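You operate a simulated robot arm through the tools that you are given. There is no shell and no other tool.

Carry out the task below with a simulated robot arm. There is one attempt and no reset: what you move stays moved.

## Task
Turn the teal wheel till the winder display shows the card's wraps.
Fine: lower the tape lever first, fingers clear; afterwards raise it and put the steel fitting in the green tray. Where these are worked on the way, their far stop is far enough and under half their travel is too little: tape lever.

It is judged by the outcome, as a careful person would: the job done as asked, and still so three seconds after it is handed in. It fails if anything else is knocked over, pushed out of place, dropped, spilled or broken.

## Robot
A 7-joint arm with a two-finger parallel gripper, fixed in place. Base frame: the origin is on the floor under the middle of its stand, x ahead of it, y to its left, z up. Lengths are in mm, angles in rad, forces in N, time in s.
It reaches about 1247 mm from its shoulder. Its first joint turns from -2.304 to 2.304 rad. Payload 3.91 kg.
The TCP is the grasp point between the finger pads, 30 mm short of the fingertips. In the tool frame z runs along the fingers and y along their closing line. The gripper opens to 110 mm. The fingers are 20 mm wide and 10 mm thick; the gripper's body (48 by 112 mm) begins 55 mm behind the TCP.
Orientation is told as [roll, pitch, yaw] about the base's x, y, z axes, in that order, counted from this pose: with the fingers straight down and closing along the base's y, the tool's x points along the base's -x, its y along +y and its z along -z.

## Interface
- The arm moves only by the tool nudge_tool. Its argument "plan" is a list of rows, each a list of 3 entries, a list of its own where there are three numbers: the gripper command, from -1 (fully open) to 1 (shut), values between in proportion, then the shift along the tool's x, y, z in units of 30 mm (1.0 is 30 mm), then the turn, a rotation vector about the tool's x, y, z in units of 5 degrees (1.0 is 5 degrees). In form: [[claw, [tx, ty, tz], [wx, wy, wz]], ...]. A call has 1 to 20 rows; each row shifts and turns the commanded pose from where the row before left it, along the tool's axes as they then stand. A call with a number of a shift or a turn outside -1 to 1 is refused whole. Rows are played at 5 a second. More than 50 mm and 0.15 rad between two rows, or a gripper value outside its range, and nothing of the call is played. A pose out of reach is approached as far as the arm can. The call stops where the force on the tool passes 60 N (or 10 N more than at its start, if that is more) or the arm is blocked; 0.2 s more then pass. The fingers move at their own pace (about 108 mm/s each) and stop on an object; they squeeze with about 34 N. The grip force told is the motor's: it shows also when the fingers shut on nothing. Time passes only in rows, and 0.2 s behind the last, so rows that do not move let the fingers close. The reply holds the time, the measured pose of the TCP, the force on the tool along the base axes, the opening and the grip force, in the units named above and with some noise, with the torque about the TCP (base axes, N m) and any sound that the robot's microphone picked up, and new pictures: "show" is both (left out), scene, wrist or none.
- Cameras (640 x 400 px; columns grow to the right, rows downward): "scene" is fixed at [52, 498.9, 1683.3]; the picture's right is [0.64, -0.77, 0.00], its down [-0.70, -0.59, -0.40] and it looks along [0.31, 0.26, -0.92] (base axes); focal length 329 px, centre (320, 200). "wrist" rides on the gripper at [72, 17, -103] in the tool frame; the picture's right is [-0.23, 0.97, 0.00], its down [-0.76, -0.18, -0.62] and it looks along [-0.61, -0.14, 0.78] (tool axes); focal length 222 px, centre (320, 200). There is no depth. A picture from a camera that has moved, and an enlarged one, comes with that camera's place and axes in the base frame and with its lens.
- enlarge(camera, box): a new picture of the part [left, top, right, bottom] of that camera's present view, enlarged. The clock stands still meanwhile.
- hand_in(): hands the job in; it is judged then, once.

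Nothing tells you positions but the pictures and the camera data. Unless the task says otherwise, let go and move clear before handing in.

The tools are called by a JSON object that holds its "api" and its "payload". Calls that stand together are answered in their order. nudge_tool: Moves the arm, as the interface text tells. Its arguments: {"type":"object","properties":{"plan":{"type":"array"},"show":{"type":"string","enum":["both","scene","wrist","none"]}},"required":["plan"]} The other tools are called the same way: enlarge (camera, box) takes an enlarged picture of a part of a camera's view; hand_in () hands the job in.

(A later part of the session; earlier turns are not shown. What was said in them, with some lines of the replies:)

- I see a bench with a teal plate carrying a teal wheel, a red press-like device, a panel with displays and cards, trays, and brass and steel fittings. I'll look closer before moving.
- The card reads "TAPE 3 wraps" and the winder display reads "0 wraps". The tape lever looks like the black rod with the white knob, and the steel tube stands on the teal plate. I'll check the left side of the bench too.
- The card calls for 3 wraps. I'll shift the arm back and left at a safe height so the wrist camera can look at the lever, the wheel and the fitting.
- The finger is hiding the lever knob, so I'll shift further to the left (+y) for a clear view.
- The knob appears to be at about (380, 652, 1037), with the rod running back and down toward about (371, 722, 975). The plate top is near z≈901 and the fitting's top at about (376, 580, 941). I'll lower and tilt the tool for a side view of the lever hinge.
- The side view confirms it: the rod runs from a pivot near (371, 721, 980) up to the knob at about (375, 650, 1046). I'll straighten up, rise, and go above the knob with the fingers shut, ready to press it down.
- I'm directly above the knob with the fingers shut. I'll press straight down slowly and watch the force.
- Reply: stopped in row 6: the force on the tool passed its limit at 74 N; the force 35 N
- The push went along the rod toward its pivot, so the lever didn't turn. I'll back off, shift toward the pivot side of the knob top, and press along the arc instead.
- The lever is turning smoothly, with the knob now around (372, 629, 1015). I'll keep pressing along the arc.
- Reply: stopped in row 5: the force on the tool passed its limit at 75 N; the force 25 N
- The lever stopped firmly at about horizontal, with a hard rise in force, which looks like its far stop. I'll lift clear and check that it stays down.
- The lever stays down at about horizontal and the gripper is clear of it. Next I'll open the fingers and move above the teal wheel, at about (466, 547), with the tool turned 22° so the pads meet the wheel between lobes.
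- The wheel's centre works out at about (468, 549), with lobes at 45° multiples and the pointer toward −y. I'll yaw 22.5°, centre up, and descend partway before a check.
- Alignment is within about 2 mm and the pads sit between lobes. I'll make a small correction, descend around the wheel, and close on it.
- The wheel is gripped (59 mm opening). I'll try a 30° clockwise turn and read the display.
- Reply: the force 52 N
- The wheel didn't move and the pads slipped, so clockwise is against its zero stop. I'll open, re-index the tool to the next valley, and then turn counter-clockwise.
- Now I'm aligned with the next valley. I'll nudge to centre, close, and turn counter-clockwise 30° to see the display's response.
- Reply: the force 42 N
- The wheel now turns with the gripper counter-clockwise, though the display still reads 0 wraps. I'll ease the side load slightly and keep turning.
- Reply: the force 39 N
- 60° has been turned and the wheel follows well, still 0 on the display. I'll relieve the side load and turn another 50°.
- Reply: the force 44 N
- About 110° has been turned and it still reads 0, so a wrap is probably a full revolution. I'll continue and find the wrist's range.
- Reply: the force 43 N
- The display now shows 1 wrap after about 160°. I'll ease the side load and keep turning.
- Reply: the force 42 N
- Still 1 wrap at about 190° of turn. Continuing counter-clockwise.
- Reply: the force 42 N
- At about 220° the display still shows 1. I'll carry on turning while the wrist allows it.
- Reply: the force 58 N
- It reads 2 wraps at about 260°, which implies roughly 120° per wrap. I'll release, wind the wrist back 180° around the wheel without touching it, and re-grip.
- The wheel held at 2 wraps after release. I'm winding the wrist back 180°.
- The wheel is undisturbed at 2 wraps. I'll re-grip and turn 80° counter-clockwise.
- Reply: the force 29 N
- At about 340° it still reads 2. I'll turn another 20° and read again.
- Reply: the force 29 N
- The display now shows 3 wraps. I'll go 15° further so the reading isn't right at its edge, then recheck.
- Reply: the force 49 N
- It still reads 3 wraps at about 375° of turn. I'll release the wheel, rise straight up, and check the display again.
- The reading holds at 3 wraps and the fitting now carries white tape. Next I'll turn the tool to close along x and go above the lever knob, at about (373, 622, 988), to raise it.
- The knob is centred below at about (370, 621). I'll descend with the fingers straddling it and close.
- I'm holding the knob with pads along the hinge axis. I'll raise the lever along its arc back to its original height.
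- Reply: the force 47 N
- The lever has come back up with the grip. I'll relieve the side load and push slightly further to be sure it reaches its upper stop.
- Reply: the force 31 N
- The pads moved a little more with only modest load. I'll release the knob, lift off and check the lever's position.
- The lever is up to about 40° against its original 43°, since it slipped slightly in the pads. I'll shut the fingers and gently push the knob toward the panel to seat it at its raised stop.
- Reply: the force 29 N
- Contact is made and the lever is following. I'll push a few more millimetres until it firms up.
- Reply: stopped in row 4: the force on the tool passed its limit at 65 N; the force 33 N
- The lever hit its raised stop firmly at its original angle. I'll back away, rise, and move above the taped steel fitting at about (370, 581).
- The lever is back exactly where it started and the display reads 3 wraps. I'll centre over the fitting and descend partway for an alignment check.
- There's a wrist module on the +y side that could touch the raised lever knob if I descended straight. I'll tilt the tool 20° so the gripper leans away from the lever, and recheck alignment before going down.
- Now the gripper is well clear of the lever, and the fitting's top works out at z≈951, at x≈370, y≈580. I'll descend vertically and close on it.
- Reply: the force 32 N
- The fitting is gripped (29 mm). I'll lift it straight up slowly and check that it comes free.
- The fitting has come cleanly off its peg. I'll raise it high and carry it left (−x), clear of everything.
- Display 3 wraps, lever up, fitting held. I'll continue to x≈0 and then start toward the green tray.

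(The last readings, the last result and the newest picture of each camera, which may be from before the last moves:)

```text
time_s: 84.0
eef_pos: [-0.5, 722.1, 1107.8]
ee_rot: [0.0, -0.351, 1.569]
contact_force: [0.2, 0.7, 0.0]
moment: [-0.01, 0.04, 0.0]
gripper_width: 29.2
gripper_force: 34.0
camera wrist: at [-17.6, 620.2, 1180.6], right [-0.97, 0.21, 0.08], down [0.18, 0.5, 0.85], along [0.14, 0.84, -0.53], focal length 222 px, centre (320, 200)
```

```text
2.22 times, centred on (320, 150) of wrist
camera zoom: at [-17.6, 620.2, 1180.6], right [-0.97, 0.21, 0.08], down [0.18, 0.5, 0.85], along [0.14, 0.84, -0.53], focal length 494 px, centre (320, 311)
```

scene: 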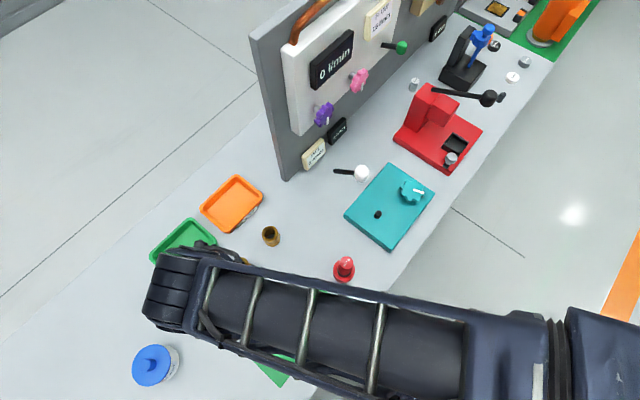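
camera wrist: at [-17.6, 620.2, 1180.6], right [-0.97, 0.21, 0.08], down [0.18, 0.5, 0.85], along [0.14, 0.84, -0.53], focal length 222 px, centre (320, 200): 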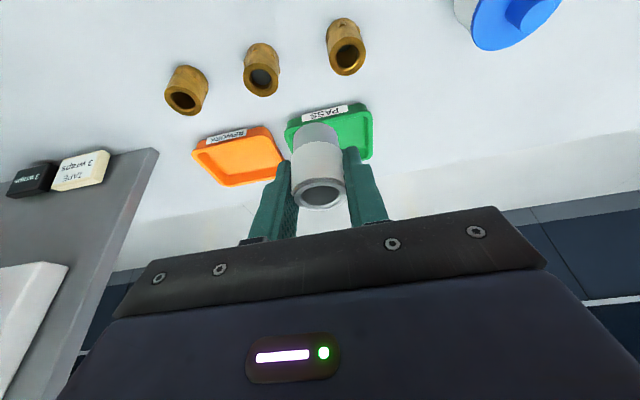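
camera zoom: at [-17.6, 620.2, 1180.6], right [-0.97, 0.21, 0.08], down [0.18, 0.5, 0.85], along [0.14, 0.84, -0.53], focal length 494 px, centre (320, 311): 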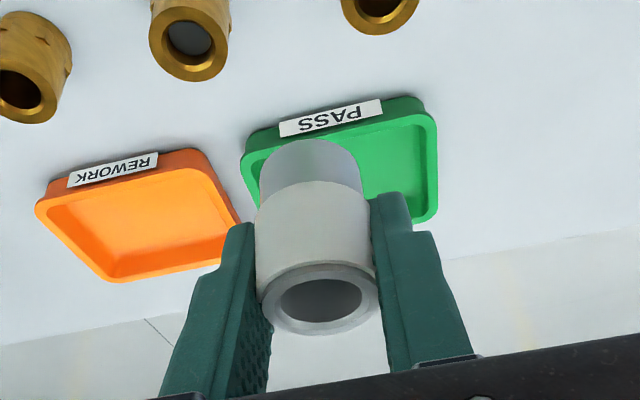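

The tray (labelled PASS) is centred at about (0, 892). I'll move over its centre and descend partway.

{"api": "nudge_tool", "payload": {"plan": [[1, [-0.886, 0, 0.325], [0, 0, 0]], [1, [-0.886, 0, 0.325], [0, 0, 0]], [1, [-0.886, 0, 0.325], [0, 0, 0]], [1, [-0.886, 0, 0.325], [0, 0, 0]], [1, [-0.886, 0, 0.325], [0, 0, 0]], [1, [-0.886, 0, 0.325], [0, 0, 0]], [1, [0.31, 0, 0.845], [0, 0, 0]], [1, [0.31, 0, 0.845], [0, 0, 0]], [1, [0.31, 0, 0.845], [0, 0, 0]], [1, [0.31, 0, 0.845], [0, 0, 0]], [1, [0, 0, 0], [0, 0, 0]]]}}

{"api": "enlarge", "payload": {"camera": "wrist", "box": [180, 60, 460, 240]}}

{"api": "enlarge", "payload": {"camera": "scene", "box": [110, 160, 270, 320]}}

```text
time_s: 86.4
eef_pos: [1.2, 894.3, 1000.0]
ee_rot: [-0.001, -0.35, 1.57]
contact_force: [-0.1, 0.1, -0.9]
moment: [-0.01, 0.02, 0.03]
gripper_width: 29.3
gripper_force: 33.6
camera wrist: at [-16.8, 792.0, 1073.3], right [-0.97, 0.21, 0.08], down [0.18, 0.5, 0.85], along [0.14, 0.84, -0.53], focal length 222 px, centre (320, 200)
```

scene: 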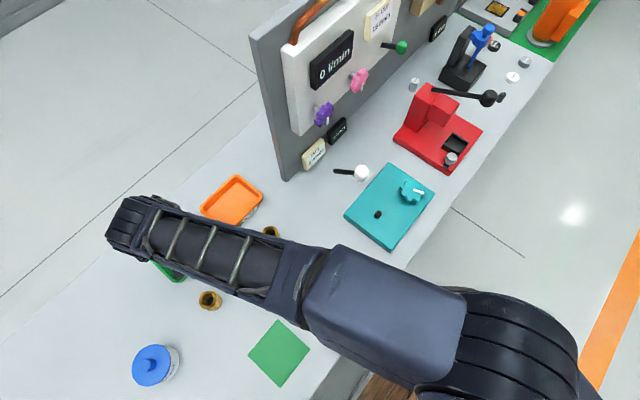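
wrist: 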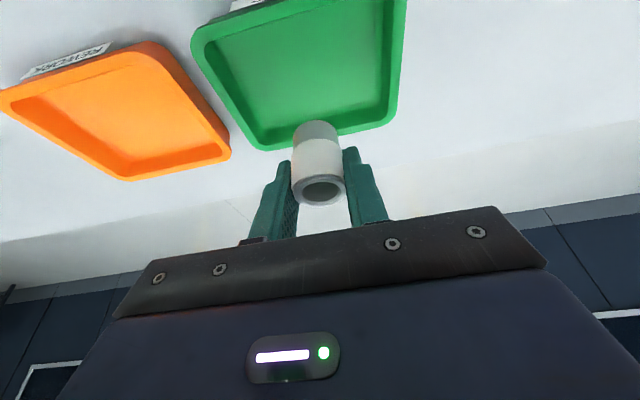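

```text
2.22 times, centred on (320, 150) of wrist
camera zoom: at [-16.8, 792.0, 1073.3], right [-0.97, 0.21, 0.08], down [0.18, 0.5, 0.85], along [0.14, 0.84, -0.53], focal length 494 px, centre (320, 311)
```

zoom: 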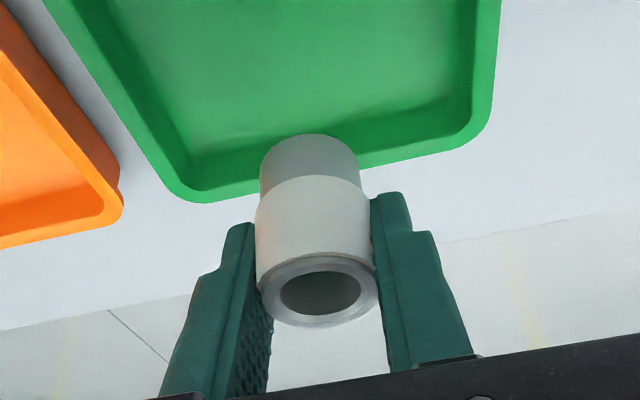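

```text
2.50 times, centred on (190, 240) of scene
camera zoom: at [52.0, 498.9, 1683.3], right [0.64, -0.77, 0.0], down [-0.7, -0.59, -0.4], along [0.31, 0.26, -0.92], focal length 822 px, centre (645, 100)
```

zoom: 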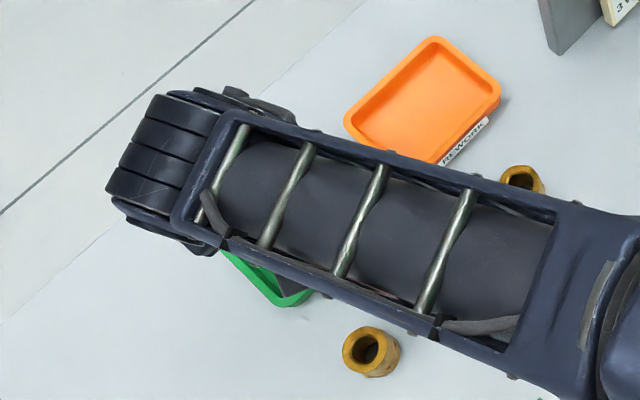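

The fitting is over the tray centre. I'll lower to just above the floor.

{"api": "nudge_tool", "payload": {"plan": [[1, [0.271, 0, 0.611], [0, 0, 0]], [1, [0.271, 0, 0.611], [0, 0, 0]], [1, [0.271, 0, 0.611], [0, 0, 0]], [1, [0, 0, 0], [0, 0, 0]]]}}

{"api": "enlarge", "payload": {"camera": "wrist", "box": [180, 60, 460, 240]}}

```text
time_s: 87.4
eef_pos: [0.3, 886.8, 941.5]
ee_rot: [-0.001, -0.351, 1.571]
contact_force: [-0.5, -0.3, -1.1]
moment: [0.0, -0.03, 0.01]
gripper_width: 29.2
gripper_force: 34.2
camera wrist: at [-16.3, 786.0, 1013.5], right [-0.97, 0.21, 0.08], down [0.18, 0.5, 0.85], along [0.14, 0.84, -0.53], focal length 222 px, centre (320, 200)
```

scene: 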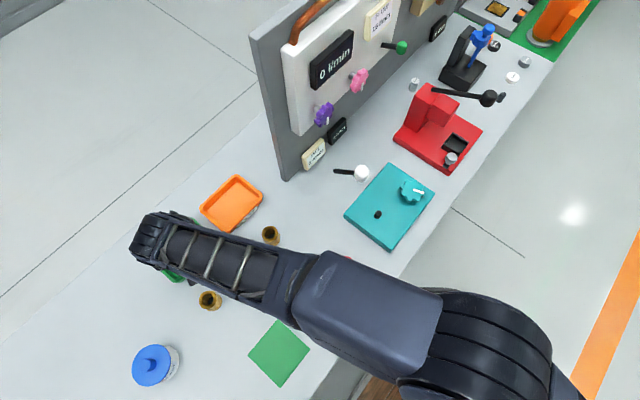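
wrist: 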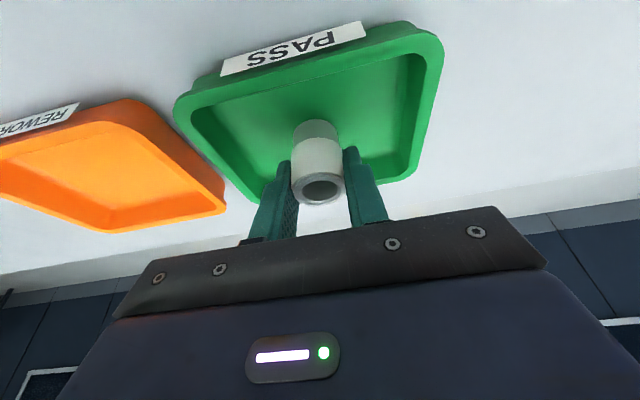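

```text
2.22 times, centred on (320, 150) of wrist
camera zoom: at [-16.3, 786.0, 1013.5], right [-0.97, 0.21, 0.08], down [0.18, 0.5, 0.85], along [0.14, 0.84, -0.53], focal length 494 px, centre (320, 311)
```

zoom: 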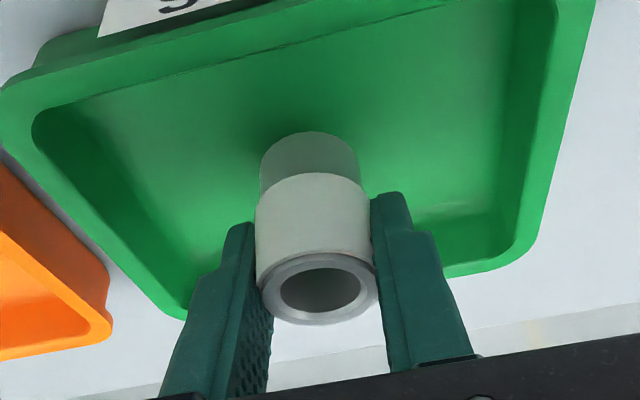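

Nearly at the tray floor. I'll lower in small steps and watch for contact.

{"api": "nudge_tool", "payload": {"plan": [[1, [0.034, 0, 0.094], [0, 0, 0]], [1, [0.034, 0, 0.094], [0, 0, 0]], [1, [0.034, 0, 0.094], [0, 0, 0]], [1, [0, 0, 0], [0, 0, 0]]], "show": "wrist"}}

```text
time_s: 88.4
eef_pos: [0.7, 890.0, 933.6]
ee_rot: [0.001, -0.351, 1.571]
contact_force: [0.4, -0.7, -0.3]
moment: [0.02, -0.01, 0.01]
gripper_width: 28.8
gripper_force: 34.5
camera wrist: at [-16.9, 786.9, 1005.5], right [-0.97, 0.21, 0.08], down [0.18, 0.5, 0.85], along [0.14, 0.84, -0.53], focal length 222 px, centre (320, 200)
```

wrist: 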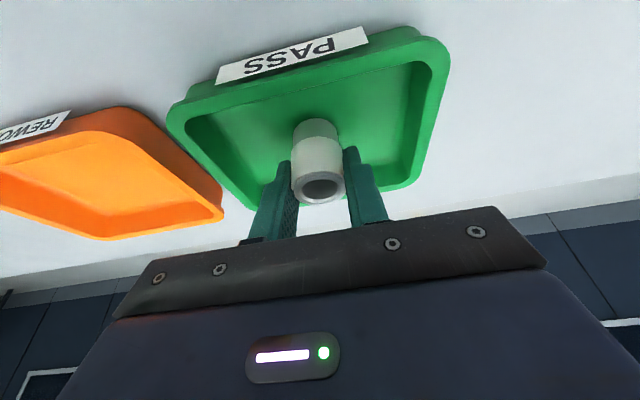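

{"api": "nudge_tool", "payload": {"plan": [[1, [0.023, 0, 0.063], [0, 0, 0]], [1, [0.023, 0, 0.063], [0, 0, 0]], [1, [0, 0, 0], [0, 0, 0]]], "show": "wrist"}}

```text
time_s: 89.2
eef_pos: [0.8, 890.0, 928.7]
ee_rot: [0.001, -0.35, 1.571]
contact_force: [-0.5, -0.6, -0.5]
moment: [0.01, -0.02, 0.01]
gripper_width: 29.5
gripper_force: 33.5
camera wrist: at [-16.7, 787.2, 1001.2], right [-0.97, 0.21, 0.08], down [0.18, 0.5, 0.85], along [0.14, 0.84, -0.53], focal length 222 px, centre (320, 200)
```

wrist: 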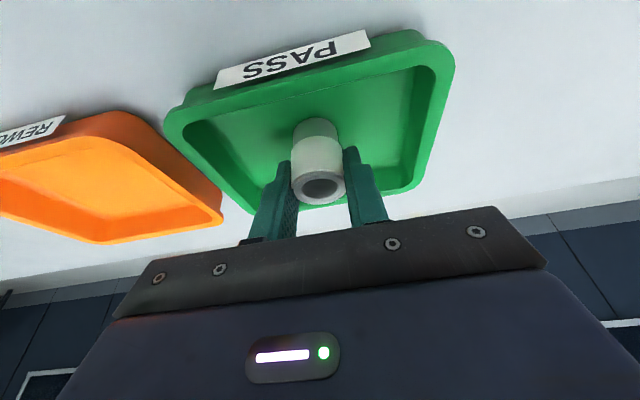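

No contact yet; continuing down in 2 mm steps.

{"api": "nudge_tool", "payload": {"plan": [[1, [0.023, 0, 0.063], [0, 0, 0]], [1, [0.023, 0, 0.063], [0, 0, 0]], [1, [0, 0, 0], [0, 0, 0]]], "show": "none"}}

```text
time_s: 90.0
eef_pos: [-0.2, 891.4, 926.2]
ee_rot: [0.001, -0.351, 1.572]
contact_force: [4.8, 0.3, 18.7]
moment: [-0.1, -0.35, -0.03]
gripper_width: 29.0
gripper_force: 34.2
```

The fitting touched the tray floor. I'll open gently and check that it stands before withdrawing.

{"api": "nudge_tool", "payload": {"plan": [[0.4, [0, 0, 0], [0, 0, 0]], [0.25, [0, 0, 0], [0, 0, 0]], [0.1, [0, 0, 0], [0, 0, 0]], [0.0, [0, 0, 0], [0, 0, 0]], [0.0, [0, 0, 0], [0, 0, 0]]]}}

{"api": "enlarge", "payload": {"camera": "wrist", "box": [180, 60, 460, 240]}}

```text
time_s: 91.2
eef_pos: [-0.4, 890.3, 925.7]
ee_rot: [0.001, -0.351, 1.571]
contact_force: [-0.2, 0.6, 0.0]
moment: [0.02, 0.0, -0.02]
gripper_width: 54.9
gripper_force: 0.1
camera wrist: at [-16.9, 787.6, 997.4], right [-0.97, 0.21, 0.08], down [0.18, 0.5, 0.85], along [0.14, 0.84, -0.53], focal length 222 px, centre (320, 200)
```

scene: 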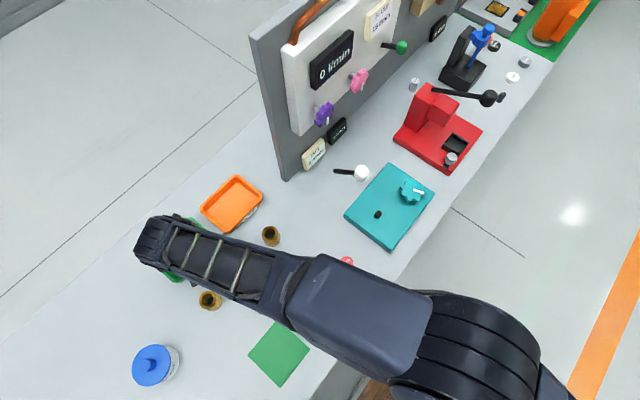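
wrist: 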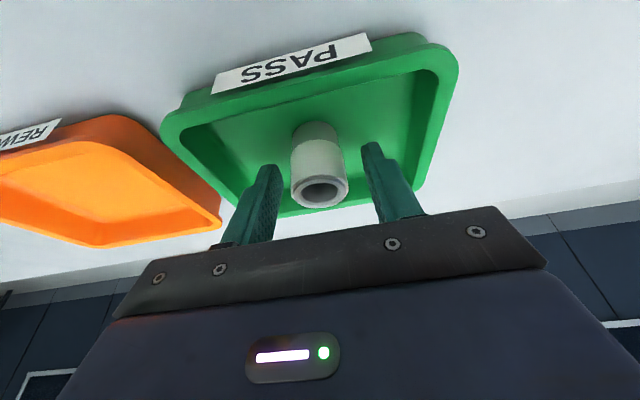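

```text
2.22 times, centred on (320, 150) of wrist
camera zoom: at [-16.9, 787.6, 997.4], right [-0.97, 0.21, 0.08], down [0.18, 0.5, 0.85], along [0.14, 0.84, -0.53], focal length 494 px, centre (320, 311)
```

zoom: 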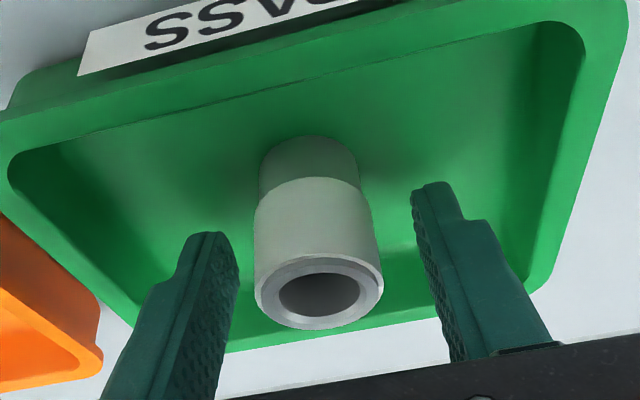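

The fitting stands upright in the green tray. I'll rise straight up, then retreat to see the whole scene.

{"api": "nudge_tool", "payload": {"plan": [[0.0, [-0.15, 0, -0.42], [0, 0, 0]], [0.0, [-0.31, 0, -0.845], [0, 0, 0]], [0.0, [-0.31, 0, -0.845], [0, 0, 0]], [0.0, [-0.31, 0, -0.845], [0, 0, 0]], [0.0, [-0.31, 0, -0.845], [0, 0, 0]], [0.0, [-0.31, 0, -0.845], [0, 0, 0]], [0.0, [-0.31, 0, -0.845], [0, 0, 0]], [0.0, [0.886, 0, -0.325], [0, 0, 0]], [0.0, [0.886, 0, -0.325], [0, 0, 0]], [0.0, [0.886, 0, -0.325], [0, 0, 0]], [0.0, [0.886, 0, -0.325], [0, 0, 0]], [0.0, [0.886, 0, -0.325], [0, 0, 0]], [0.0, [0.886, 0, -0.325], [0, 0, 0]], [0.0, [0.886, 0, -0.325], [0, 0, 0]], [0.0, [0.886, 0, -0.325], [0, 0, 0]], [0.0, [0.886, 0, -0.325], [0, 0, 0]], [0.0, [0.886, 0, -0.325], [0, 0, 0]], [0.0, [0.886, 0, -0.325], [0, 0, 0]], [0.0, [0, 0, 0], [0, 0, 0]]]}}

{"api": "enlarge", "payload": {"camera": "scene", "box": [110, 160, 270, 320]}}

{"api": "enlarge", "payload": {"camera": "scene", "box": [290, 100, 450, 240]}}

```text
time_s: 95.2
eef_pos: [0.6, 577.2, 1101.7]
ee_rot: [-0.002, -0.353, 1.572]
contact_force: [-0.3, 0.4, -0.5]
moment: [0.0, 0.02, -0.02]
gripper_width: 54.8
gripper_force: 0.1
camera wrist: at [-16.3, 474.6, 1174.4], right [-0.97, 0.21, 0.08], down [0.18, 0.5, 0.85], along [0.14, 0.84, -0.53], focal length 222 px, centre (320, 200)
```

scene: 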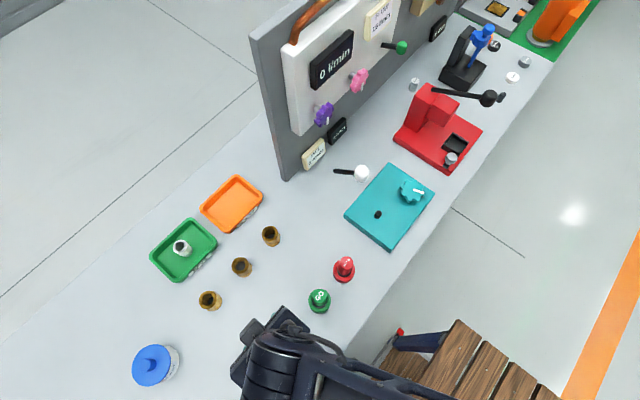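
wrist: 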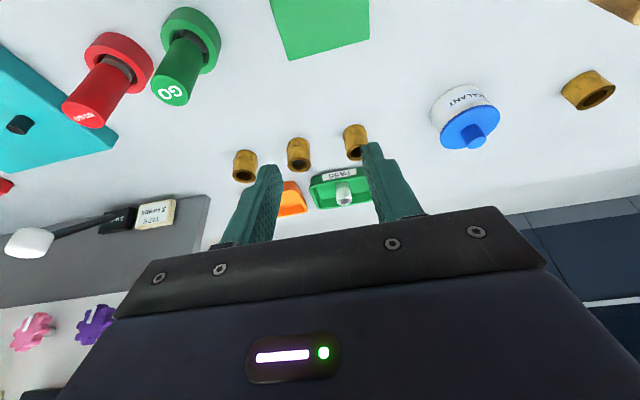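

```text
2.50 times, centred on (190, 240) of scene
camera zoom: at [52.0, 498.9, 1683.3], right [0.64, -0.77, 0.0], down [-0.7, -0.59, -0.4], along [0.31, 0.26, -0.92], focal length 822 px, centre (645, 100)
```

zoom: 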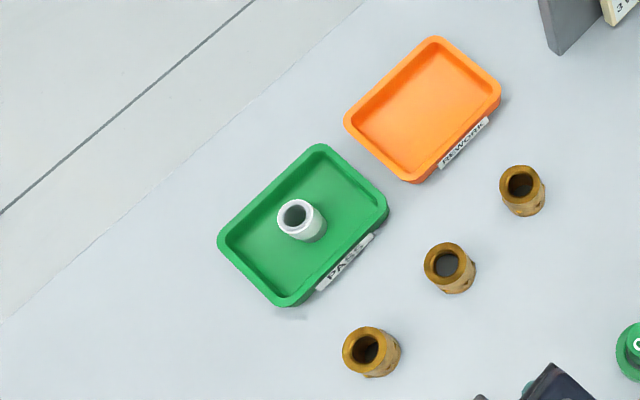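

```text
2.86 times, centred on (370, 170) of scene
camera zoom: at [52.0, 498.9, 1683.3], right [0.64, -0.77, 0.0], down [-0.7, -0.59, -0.4], along [0.31, 0.26, -0.92], focal length 940 px, centre (177, 286)
```

zoom: 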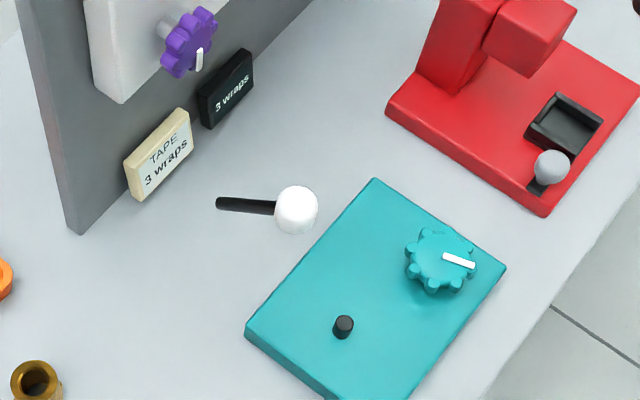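

The display reads 3 wraps, matching the card. The tape lever is back at its raised stop, the taped steel fitting stands in the green tray, and the rest of the bench looks undisturbed. The gripper is clear, so I'm handing in.

{"api": "hand_in", "payload": {}}

```text
The job is handed in.
```

The job is done and handed in; I haven't seen the verdict.

- **Wraps:** the winder display reads 3 wraps, matching the card. It stayed at 3 after I let go of the wheel and was still 3 at the last look.
- **Tape lever:** I lowered it to its far stop and moved the gripper clear before turning the wheel. Afterwards I raised it back to its upper stop.
- **Steel fitting:** it stands upright in the green tray marked PASS, with its tape on.

At first I turned the wheel the wrong way. It was already against its stop at zero, so the gripper slipped on it and the wheel did not move. Turning it counter-clockwise worked.

In the last pictures nothing else looked knocked over or moved, and the gripper was open and away from everything.
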